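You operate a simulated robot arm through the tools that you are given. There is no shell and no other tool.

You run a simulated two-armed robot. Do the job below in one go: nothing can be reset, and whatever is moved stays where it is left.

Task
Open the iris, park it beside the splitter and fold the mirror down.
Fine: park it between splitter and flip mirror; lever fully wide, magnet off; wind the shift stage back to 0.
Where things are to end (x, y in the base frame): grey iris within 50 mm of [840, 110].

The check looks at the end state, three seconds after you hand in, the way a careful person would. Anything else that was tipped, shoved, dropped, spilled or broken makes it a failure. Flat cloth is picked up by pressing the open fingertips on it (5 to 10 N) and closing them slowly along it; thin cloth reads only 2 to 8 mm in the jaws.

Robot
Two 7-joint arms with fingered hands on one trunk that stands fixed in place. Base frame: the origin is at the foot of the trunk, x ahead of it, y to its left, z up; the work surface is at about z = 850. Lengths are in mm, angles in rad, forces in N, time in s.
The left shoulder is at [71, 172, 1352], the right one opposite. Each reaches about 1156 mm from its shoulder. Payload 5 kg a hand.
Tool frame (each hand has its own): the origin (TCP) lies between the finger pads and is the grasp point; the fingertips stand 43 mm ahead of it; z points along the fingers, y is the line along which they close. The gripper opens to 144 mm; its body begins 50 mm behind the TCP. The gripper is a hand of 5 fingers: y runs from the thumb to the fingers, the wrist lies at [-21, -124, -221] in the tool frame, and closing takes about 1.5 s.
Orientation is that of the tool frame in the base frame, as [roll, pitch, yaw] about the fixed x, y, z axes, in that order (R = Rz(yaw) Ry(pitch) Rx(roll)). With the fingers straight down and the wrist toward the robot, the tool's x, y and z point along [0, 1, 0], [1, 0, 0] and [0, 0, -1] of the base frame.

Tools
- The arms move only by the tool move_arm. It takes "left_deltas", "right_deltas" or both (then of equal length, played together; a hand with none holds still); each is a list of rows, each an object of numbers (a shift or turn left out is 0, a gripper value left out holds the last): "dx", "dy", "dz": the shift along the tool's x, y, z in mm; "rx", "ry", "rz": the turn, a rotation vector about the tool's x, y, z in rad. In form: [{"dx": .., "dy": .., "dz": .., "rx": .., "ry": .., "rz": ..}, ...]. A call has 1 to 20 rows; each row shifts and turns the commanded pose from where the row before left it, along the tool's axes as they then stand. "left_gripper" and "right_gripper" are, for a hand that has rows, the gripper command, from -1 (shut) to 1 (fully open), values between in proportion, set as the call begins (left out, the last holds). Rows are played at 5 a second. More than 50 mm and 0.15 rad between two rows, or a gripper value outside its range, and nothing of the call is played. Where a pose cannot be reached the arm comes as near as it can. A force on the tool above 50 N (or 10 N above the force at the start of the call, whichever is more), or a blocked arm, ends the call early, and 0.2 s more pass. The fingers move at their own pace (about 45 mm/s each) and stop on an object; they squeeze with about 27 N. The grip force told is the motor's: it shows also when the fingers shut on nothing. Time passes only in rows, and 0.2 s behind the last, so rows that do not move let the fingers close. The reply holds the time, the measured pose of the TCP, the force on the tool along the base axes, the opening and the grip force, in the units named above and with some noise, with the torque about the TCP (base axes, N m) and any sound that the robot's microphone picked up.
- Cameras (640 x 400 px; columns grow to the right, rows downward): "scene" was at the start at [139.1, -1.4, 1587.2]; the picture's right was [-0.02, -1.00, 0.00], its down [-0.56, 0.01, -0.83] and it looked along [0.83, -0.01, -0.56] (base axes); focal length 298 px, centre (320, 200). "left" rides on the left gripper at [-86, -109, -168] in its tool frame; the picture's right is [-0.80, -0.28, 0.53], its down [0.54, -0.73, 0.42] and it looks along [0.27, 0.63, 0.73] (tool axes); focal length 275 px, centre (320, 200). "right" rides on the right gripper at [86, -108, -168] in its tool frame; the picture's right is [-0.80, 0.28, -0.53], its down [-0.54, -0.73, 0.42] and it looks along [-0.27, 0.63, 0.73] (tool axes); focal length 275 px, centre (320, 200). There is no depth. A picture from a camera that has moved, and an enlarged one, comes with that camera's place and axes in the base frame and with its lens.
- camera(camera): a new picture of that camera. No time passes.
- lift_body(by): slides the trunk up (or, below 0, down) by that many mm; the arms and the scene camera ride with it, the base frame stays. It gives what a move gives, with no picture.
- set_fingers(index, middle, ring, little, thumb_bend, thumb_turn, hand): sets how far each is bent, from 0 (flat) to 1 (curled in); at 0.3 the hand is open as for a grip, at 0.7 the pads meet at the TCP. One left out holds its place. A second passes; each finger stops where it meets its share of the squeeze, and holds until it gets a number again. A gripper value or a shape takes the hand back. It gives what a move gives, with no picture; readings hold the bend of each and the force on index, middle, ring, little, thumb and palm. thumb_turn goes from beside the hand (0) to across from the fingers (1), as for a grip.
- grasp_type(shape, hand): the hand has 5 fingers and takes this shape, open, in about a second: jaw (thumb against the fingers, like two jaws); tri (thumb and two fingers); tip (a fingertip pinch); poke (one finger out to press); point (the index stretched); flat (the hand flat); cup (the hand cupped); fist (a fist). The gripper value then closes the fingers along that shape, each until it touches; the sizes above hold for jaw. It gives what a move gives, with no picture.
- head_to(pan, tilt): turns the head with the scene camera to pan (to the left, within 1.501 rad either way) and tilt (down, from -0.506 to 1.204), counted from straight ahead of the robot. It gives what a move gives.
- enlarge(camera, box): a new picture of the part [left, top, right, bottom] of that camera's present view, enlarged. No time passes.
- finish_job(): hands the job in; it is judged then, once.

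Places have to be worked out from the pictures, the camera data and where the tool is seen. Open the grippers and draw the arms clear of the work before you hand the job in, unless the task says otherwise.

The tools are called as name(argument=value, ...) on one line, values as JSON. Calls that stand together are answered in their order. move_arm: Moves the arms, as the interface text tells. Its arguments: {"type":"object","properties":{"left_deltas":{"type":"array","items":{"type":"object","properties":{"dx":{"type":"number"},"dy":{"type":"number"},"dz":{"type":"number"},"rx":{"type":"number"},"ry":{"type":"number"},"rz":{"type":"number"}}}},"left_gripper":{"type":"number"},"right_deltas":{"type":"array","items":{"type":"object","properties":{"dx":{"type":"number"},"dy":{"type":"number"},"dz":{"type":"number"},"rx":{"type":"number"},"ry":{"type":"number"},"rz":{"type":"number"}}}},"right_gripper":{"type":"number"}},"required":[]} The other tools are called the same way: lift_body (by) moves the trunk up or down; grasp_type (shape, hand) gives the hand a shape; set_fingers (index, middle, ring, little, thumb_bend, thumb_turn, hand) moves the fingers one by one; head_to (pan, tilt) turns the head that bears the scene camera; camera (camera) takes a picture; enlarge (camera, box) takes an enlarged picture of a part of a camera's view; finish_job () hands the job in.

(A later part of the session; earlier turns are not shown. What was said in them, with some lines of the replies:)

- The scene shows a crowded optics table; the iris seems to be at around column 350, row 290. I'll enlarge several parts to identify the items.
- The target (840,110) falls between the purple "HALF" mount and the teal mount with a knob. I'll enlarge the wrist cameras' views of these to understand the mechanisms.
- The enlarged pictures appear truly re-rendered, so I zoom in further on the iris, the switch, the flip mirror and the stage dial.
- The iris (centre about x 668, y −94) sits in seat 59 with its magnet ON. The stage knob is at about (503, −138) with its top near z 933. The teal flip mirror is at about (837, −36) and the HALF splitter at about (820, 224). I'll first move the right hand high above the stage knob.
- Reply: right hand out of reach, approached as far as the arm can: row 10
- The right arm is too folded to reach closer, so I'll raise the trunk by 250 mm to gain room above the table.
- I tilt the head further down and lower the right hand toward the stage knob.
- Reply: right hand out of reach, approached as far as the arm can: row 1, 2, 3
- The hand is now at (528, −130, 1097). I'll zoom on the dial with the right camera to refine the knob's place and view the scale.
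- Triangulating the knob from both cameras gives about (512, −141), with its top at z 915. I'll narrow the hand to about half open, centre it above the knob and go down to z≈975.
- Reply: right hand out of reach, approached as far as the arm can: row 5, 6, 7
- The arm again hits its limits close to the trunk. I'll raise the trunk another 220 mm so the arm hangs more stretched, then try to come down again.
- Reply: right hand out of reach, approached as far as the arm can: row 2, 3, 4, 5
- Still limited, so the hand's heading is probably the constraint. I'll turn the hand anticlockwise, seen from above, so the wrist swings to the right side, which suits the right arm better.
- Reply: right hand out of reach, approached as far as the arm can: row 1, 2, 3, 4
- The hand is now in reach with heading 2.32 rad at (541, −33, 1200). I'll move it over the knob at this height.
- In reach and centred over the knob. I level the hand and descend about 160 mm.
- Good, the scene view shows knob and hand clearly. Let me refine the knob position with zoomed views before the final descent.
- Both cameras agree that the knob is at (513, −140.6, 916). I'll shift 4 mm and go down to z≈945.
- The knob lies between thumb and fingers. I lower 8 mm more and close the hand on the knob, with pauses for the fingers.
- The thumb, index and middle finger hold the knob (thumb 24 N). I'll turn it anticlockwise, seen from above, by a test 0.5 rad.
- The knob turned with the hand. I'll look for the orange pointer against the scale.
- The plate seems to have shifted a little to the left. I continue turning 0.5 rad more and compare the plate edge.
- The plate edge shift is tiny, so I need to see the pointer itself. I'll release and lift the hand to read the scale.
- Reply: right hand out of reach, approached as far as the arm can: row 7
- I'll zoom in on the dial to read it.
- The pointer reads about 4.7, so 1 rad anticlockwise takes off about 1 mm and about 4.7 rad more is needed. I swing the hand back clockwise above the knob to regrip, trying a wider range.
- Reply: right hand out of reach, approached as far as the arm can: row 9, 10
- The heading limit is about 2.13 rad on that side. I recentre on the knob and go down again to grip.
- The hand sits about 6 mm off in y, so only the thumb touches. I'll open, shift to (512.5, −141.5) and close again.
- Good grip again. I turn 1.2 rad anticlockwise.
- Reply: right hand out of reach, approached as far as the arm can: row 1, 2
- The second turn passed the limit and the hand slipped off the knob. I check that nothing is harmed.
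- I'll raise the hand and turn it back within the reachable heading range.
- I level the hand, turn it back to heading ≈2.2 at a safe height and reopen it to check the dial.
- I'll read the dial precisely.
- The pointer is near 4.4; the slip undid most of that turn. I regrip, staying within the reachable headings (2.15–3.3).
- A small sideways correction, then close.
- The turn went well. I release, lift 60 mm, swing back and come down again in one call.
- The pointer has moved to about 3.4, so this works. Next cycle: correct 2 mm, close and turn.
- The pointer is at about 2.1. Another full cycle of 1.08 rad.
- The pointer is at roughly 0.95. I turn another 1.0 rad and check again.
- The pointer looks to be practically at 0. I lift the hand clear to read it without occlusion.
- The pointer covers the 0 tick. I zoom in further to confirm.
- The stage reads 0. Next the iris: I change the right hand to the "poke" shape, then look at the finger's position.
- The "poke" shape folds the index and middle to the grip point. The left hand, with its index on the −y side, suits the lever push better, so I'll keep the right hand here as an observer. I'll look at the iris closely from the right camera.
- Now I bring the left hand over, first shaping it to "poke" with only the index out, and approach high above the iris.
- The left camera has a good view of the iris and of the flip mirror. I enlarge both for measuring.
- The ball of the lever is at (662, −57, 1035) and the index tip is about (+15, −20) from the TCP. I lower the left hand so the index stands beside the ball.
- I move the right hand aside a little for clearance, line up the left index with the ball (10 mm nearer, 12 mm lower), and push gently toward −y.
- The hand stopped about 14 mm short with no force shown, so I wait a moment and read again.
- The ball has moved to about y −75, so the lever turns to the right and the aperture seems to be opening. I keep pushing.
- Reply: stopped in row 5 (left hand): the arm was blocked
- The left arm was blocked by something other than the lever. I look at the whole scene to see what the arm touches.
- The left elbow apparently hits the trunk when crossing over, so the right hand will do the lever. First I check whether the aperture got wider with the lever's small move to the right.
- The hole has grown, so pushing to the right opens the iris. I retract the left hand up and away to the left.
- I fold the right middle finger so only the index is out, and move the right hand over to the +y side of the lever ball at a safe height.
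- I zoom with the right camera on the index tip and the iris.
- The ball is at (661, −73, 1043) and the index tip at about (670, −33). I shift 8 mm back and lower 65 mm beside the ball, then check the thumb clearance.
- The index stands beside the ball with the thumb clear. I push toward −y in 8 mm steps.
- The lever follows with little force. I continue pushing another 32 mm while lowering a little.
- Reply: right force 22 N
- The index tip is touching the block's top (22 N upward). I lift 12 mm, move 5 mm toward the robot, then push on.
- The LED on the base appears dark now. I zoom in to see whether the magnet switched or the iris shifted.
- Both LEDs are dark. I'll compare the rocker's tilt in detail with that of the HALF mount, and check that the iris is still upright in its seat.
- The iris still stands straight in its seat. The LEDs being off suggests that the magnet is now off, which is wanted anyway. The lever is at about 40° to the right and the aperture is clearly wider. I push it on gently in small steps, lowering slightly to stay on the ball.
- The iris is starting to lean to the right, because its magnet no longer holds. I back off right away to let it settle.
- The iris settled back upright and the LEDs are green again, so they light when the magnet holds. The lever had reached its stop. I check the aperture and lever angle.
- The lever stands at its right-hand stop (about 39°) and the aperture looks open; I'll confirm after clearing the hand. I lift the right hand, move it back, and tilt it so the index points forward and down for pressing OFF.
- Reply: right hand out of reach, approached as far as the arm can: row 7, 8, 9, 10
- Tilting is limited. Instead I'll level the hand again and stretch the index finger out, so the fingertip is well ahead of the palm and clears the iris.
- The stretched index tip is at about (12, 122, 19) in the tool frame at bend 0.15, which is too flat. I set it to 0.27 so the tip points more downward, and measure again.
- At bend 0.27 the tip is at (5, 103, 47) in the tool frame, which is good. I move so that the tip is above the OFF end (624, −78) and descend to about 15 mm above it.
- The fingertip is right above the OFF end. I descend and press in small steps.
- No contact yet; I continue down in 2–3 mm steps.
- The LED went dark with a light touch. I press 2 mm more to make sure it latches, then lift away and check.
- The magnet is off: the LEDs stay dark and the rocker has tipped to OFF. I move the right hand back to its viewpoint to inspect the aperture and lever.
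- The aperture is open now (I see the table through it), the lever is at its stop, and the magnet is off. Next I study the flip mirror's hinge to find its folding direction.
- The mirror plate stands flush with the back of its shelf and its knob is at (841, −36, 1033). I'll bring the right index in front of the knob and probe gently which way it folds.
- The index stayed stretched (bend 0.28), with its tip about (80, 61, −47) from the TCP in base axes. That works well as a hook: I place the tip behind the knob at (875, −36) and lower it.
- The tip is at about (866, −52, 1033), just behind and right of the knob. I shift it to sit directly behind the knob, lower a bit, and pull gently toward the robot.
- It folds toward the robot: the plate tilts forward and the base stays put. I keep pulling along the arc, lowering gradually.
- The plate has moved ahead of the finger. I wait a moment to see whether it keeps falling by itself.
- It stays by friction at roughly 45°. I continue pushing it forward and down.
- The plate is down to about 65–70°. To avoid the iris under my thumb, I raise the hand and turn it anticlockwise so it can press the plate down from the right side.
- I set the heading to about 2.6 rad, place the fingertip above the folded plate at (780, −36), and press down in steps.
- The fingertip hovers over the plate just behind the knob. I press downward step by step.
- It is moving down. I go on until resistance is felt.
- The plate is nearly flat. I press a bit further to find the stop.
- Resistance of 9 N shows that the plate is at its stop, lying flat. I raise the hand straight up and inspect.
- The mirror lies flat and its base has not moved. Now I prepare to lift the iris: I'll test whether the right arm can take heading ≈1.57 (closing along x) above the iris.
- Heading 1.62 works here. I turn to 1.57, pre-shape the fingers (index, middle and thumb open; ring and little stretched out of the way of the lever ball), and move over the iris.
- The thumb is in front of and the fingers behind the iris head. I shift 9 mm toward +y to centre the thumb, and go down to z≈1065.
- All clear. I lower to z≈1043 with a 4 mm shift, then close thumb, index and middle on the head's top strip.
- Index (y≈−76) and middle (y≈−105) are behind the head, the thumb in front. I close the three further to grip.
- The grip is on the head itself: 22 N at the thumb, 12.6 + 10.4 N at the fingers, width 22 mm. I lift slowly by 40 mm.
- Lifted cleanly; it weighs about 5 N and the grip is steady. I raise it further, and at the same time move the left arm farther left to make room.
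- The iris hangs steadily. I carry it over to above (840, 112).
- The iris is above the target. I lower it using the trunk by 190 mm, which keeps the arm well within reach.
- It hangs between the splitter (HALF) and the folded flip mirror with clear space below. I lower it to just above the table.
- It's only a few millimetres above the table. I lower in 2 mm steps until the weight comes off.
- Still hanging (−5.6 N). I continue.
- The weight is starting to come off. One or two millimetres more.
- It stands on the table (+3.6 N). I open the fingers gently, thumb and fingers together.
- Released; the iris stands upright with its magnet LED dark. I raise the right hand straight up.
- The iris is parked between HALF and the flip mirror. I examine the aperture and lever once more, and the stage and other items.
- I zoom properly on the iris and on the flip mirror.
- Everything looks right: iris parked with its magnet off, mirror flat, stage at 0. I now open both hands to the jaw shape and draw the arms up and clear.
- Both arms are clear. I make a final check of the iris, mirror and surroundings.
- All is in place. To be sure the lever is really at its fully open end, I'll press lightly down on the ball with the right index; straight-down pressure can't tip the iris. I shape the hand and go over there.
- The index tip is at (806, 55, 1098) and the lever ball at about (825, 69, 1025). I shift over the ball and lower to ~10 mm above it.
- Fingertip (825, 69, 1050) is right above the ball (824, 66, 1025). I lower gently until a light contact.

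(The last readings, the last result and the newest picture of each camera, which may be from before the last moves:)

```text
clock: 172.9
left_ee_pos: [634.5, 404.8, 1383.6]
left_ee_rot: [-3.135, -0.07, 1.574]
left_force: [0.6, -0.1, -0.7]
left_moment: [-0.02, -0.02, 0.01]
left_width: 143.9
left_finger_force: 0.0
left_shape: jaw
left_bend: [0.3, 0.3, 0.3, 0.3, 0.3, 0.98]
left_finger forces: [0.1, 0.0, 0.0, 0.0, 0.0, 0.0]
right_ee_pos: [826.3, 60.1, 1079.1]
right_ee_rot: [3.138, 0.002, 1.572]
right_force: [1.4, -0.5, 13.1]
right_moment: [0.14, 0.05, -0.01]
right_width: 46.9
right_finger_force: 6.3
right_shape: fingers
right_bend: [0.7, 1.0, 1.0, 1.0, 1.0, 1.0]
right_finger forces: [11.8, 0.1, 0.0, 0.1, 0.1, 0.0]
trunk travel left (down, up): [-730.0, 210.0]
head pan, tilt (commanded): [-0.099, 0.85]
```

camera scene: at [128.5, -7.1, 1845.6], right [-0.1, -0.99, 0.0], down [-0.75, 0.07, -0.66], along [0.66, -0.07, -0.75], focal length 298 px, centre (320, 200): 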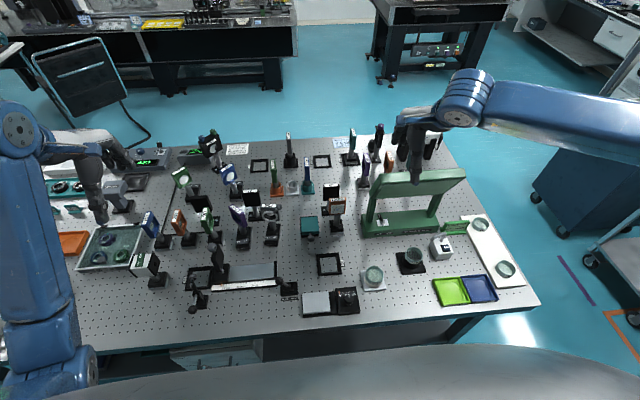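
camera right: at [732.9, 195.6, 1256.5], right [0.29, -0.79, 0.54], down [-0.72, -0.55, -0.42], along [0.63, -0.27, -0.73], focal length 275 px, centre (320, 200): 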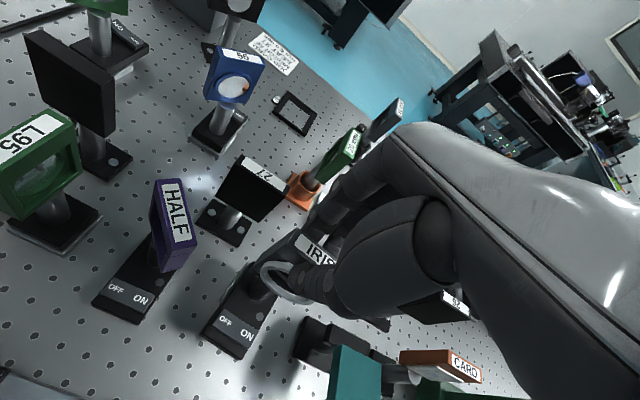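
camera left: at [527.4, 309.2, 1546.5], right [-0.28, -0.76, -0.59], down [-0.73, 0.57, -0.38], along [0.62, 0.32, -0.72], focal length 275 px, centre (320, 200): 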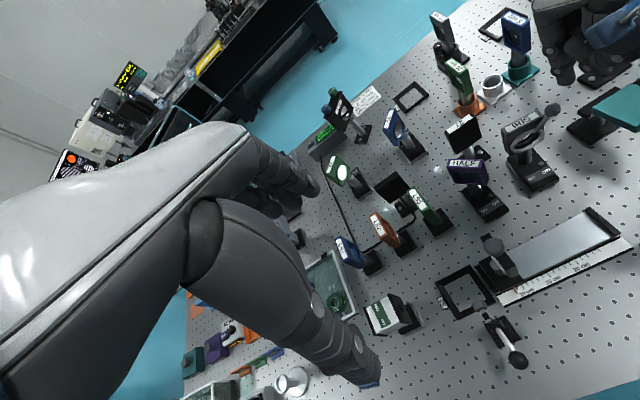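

The contact is stiff (7 → 13 N for 2 mm), so the lever doesn't move further: it is at its stop. I back off at once and check the iris.

move_arm(right_deltas=[{"dz": -4}, {"dz": -6}, {"dz": 0}])

enlarge(camera="left", box=[480, 60, 600, 180])

enlarge(camera="right", box=[200, 160, 360, 320])

enlarge(camera="scene", box=[250, 180, 310, 240])

```text
clock: 173.7
left_ee_pos: [634.2, 405.8, 1383.5]
left_ee_rot: [-3.136, -0.069, 1.575]
left_force: [-0.3, 0.2, 0.0]
left_moment: [0.05, -0.01, 0.02]
left_width: 143.9
left_finger_force: 0.1
left_shape: jaw
left_bend: [0.3, 0.3, 0.3, 0.3, 0.3, 0.98]
left_finger forces: [0.0, 0.0, 0.0, 0.0, 0.1, 0.0]
right_ee_pos: [826.1, 59.2, 1086.8]
right_ee_rot: [-3.14, 0.002, 1.573]
right_force: [-0.1, 0.0, 0.2]
right_moment: [-0.02, -0.04, -0.01]
right_width: 48.9
right_finger_force: 0.2
right_shape: fingers
right_bend: [0.7, 1.0, 1.0, 1.0, 1.0, 1.0]
right_finger forces: [0.1, 0.0, 0.0, 0.0, 0.1, 0.0]
trunk travel left (down, up): [-730.0, 210.0]
head pan, tilt (commanded): [-0.099, 0.85]
```

```text
3.33 times, centred on (540, 120) of left
camera zoom: at [527.2, 308.7, 1546.6], right [-0.28, -0.76, -0.59], down [-0.73, 0.57, -0.38], along [0.62, 0.32, -0.72], focal length 918 px, centre (-413, 467)
```

zoom: 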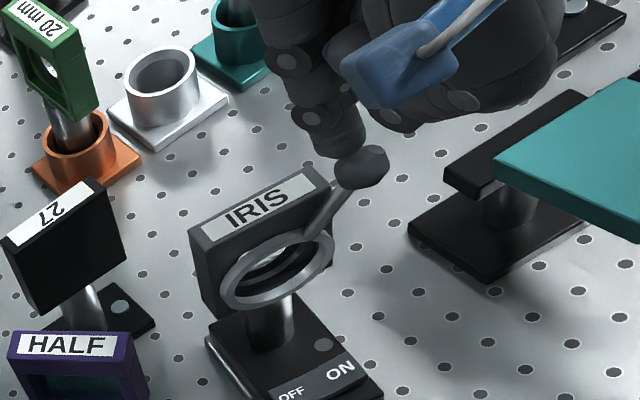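

```text
2.50 times, centred on (280, 240) of right
camera zoom: at [718.5, 145.2, 1253.8], right [0.29, -0.79, 0.54], down [-0.72, -0.55, -0.42], along [0.63, -0.27, -0.73], focal length 688 px, centre (420, 100)
```

zoom: 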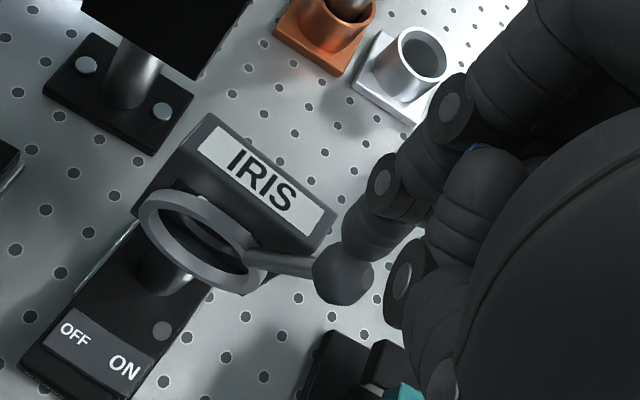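

```text
6.67 times, centred on (280, 210) of scene
camera zoom: at [127.9, -7.6, 1845.5], right [-0.1, -0.99, 0.0], down [-0.75, 0.07, -0.66], along [0.66, -0.07, -0.75], focal length 1983 px, centre (587, 133)
```

zoom: 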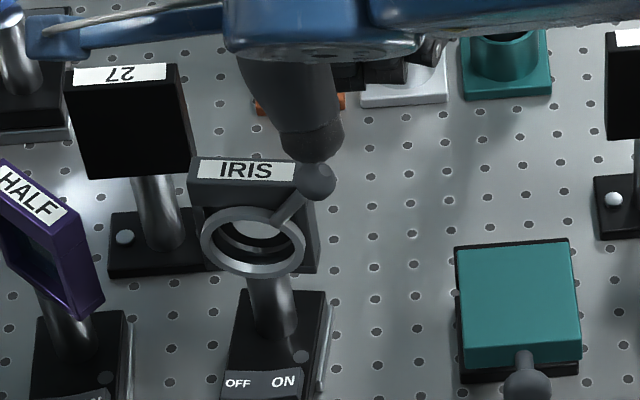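

The iris is unchanged and the lever is firmly at its open stop. Now I retract the right hand straight up and away, then open it.

move_arm(right_deltas=[{"dz": -15}, {"dz": -30}, {"dz": -35}, {"dz": -35}, {"dz": -35}, {"dz": -35}, {"dz": -35}, {"dz": -30}, {"dx": -35, "dy": -10}, {"dx": -35, "dy": -10}, {"dx": -35, "dy": -10}, {"dx": -35, "dy": -10}, {"dx": -35, "dy": -10}, {"dx": -35, "dy": -10}, {"dx": -35, "dy": -10}, {"dx": -35, "dy": -10}, {"dx": -35, "dy": -10}, {"dx": -35, "dy": -10}, {"dx": 0}])

grasp_type(hand="right", shape="jaw")

move_arm(right_deltas=[{"dx": 0}, {"dx": 0}, {"dx": 0}, {"dx": 0}, {"dx": 0}], right_gripper=1.0)

camera(camera="scene")

enlarge(camera="scene", box=[225, 180, 345, 280])

enlarge(camera="scene", box=[300, 230, 540, 330])

```text
clock: 177.7
left_ee_pos: [635.9, 405.1, 1382.3]
left_ee_rot: [-3.137, -0.067, 1.575]
left_force: [-0.2, -0.5, -0.3]
left_moment: [-0.03, 0.01, -0.02]
left_width: 143.7
left_finger_force: 0.0
left_shape: jaw
left_bend: [0.3, 0.3, 0.3, 0.3, 0.3, 0.98]
left_finger forces: [0.0, 0.1, 0.0, 0.0, 0.0, 0.0]
right_ee_pos: [728.4, -293.4, 1336.8]
right_ee_rot: [-3.141, 0.005, 1.573]
right_force: [0.4, 0.1, -0.3]
right_moment: [-0.04, -0.02, 0.01]
right_width: 48.9
right_finger_force: 0.0
right_shape: fingers
right_bend: [0.7, 1.0, 1.0, 1.0, 1.0, 1.0]
right_finger forces: [0.1, 0.1, 0.0, 0.0, 0.1, 0.0]
trunk travel left (down, up): [-730.0, 210.0]
head pan, tilt (commanded): [-0.099, 0.85]
```

```text
clock: 178.6
left_ee_pos: [634.7, 406.1, 1382.5]
left_ee_rot: [-3.136, -0.068, 1.574]
left_force: [-0.6, -1.2, 0.2]
left_moment: [0.0, 0.03, 0.02]
left_width: 143.7
left_finger_force: 0.0
left_shape: jaw
left_bend: [0.3, 0.3, 0.3, 0.3, 0.3, 0.98]
left_finger forces: [0.1, 0.0, 0.1, 0.0, 0.0, 0.0]
right_ee_pos: [727.5, -292.9, 1337.2]
right_ee_rot: [3.141, 0.002, 1.572]
right_force: [-0.6, 0.5, -0.1]
right_moment: [-0.02, -0.02, 0.03]
right_width: 143.9
right_finger_force: 0.2
right_shape: jaw
right_bend: [0.3, 0.3, 0.3, 0.3, 0.3, 0.98]
right_finger forces: [0.0, 0.0, 0.0, 0.0, 0.0, 0.0]
trunk travel left (down, up): [-730.0, 210.0]
head pan, tilt (commanded): [-0.099, 0.85]
```

```text
clock: 179.8
left_ee_pos: [635.1, 404.2, 1382.7]
left_ee_rot: [-3.136, -0.068, 1.574]
left_force: [0.5, 0.1, 0.1]
left_moment: [0.04, 0.0, 0.0]
left_width: 143.7
left_finger_force: 0.0
left_shape: jaw
left_bend: [0.3, 0.3, 0.3, 0.3, 0.3, 0.98]
left_finger forces: [0.1, 0.0, 0.1, 0.0, 0.1, 0.0]
right_ee_pos: [727.5, -294.3, 1336.5]
right_ee_rot: [3.141, 0.001, 1.572]
right_force: [-0.1, 0.4, -0.6]
right_moment: [0.02, -0.02, 0.01]
right_width: 144.0
right_finger_force: 0.1
right_shape: jaw
right_bend: [0.3, 0.3, 0.3, 0.3, 0.3, 0.98]
right_finger forces: [0.1, 0.0, 0.0, 0.0, 0.0, 0.1]
trunk travel left (down, up): [-730.0, 210.0]
head pan, tilt (commanded): [-0.099, 0.85]
```

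```text
taken
camera scene: at [128.4, -7.5, 1845.6], right [-0.1, -0.99, 0.0], down [-0.75, 0.07, -0.66], along [0.66, -0.07, -0.75], focal length 298 px, centre (320, 200)
```

scene: 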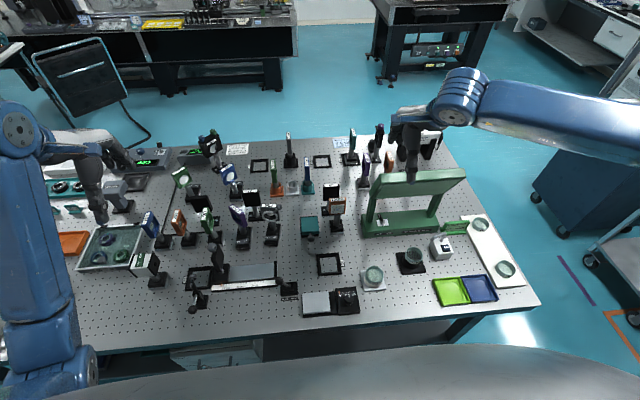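

```text
4.00 times, centred on (285, 230) of scene
camera zoom: at [128.4, -7.5, 1845.6], right [-0.1, -0.99, 0.0], down [-0.75, 0.07, -0.66], along [0.66, -0.07, -0.75], focal length 1190 px, centre (460, 80)
```

zoom: 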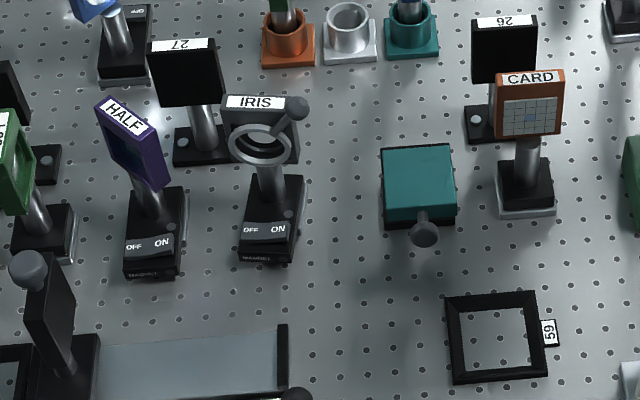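

```text
2.67 times, centred on (420, 280) of scene
camera zoom: at [128.4, -7.5, 1845.6], right [-0.1, -0.99, 0.0], down [-0.75, 0.07, -0.66], along [0.66, -0.07, -0.75], focal length 793 px, centre (53, -13)
```

zoom: 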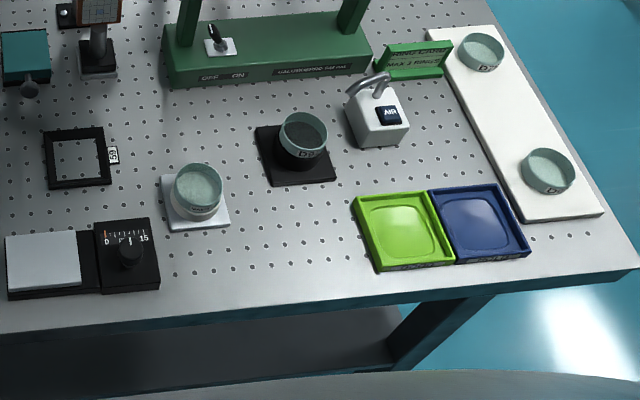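

All goals are met:
- **Iris:** parked at about (840, 109) between HALF and the flip mirror, lever at its open stop, magnet off.
- **Mirror:** folded flat.
- **Stage:** reads 0.

Nothing else looks disturbed, and both hands are open and clear. I hand in the job.

finish_job()

```text
The job is handed in.
```

I handed the job in with every step done. The check's verdict hasn't come back.

- **Iris:** it stands at about (840, 109), between the splitter (HALF) and the flip mirror. Its magnet is off, with the light dark and the switch tipped to OFF.
- **Iris lever:** it is at its stop on the open side. A light press on the lever's ball afterwards moved it no further, and the table shows through the opening.
- **Flip mirror:** it is folded flat toward the robot, against its stop. Its base did not move.
- **Shift stage:** the pointer is on the 0 mark.

While I pushed the lever over, the iris tilted briefly in its original seat. I backed off and it settled upright again. My hand also slipped off the stage knob once, which only turned the dial back a little before I wound it to 0.

In the last pictures nothing else had been moved or tipped. Both hands are open and clear of the table.
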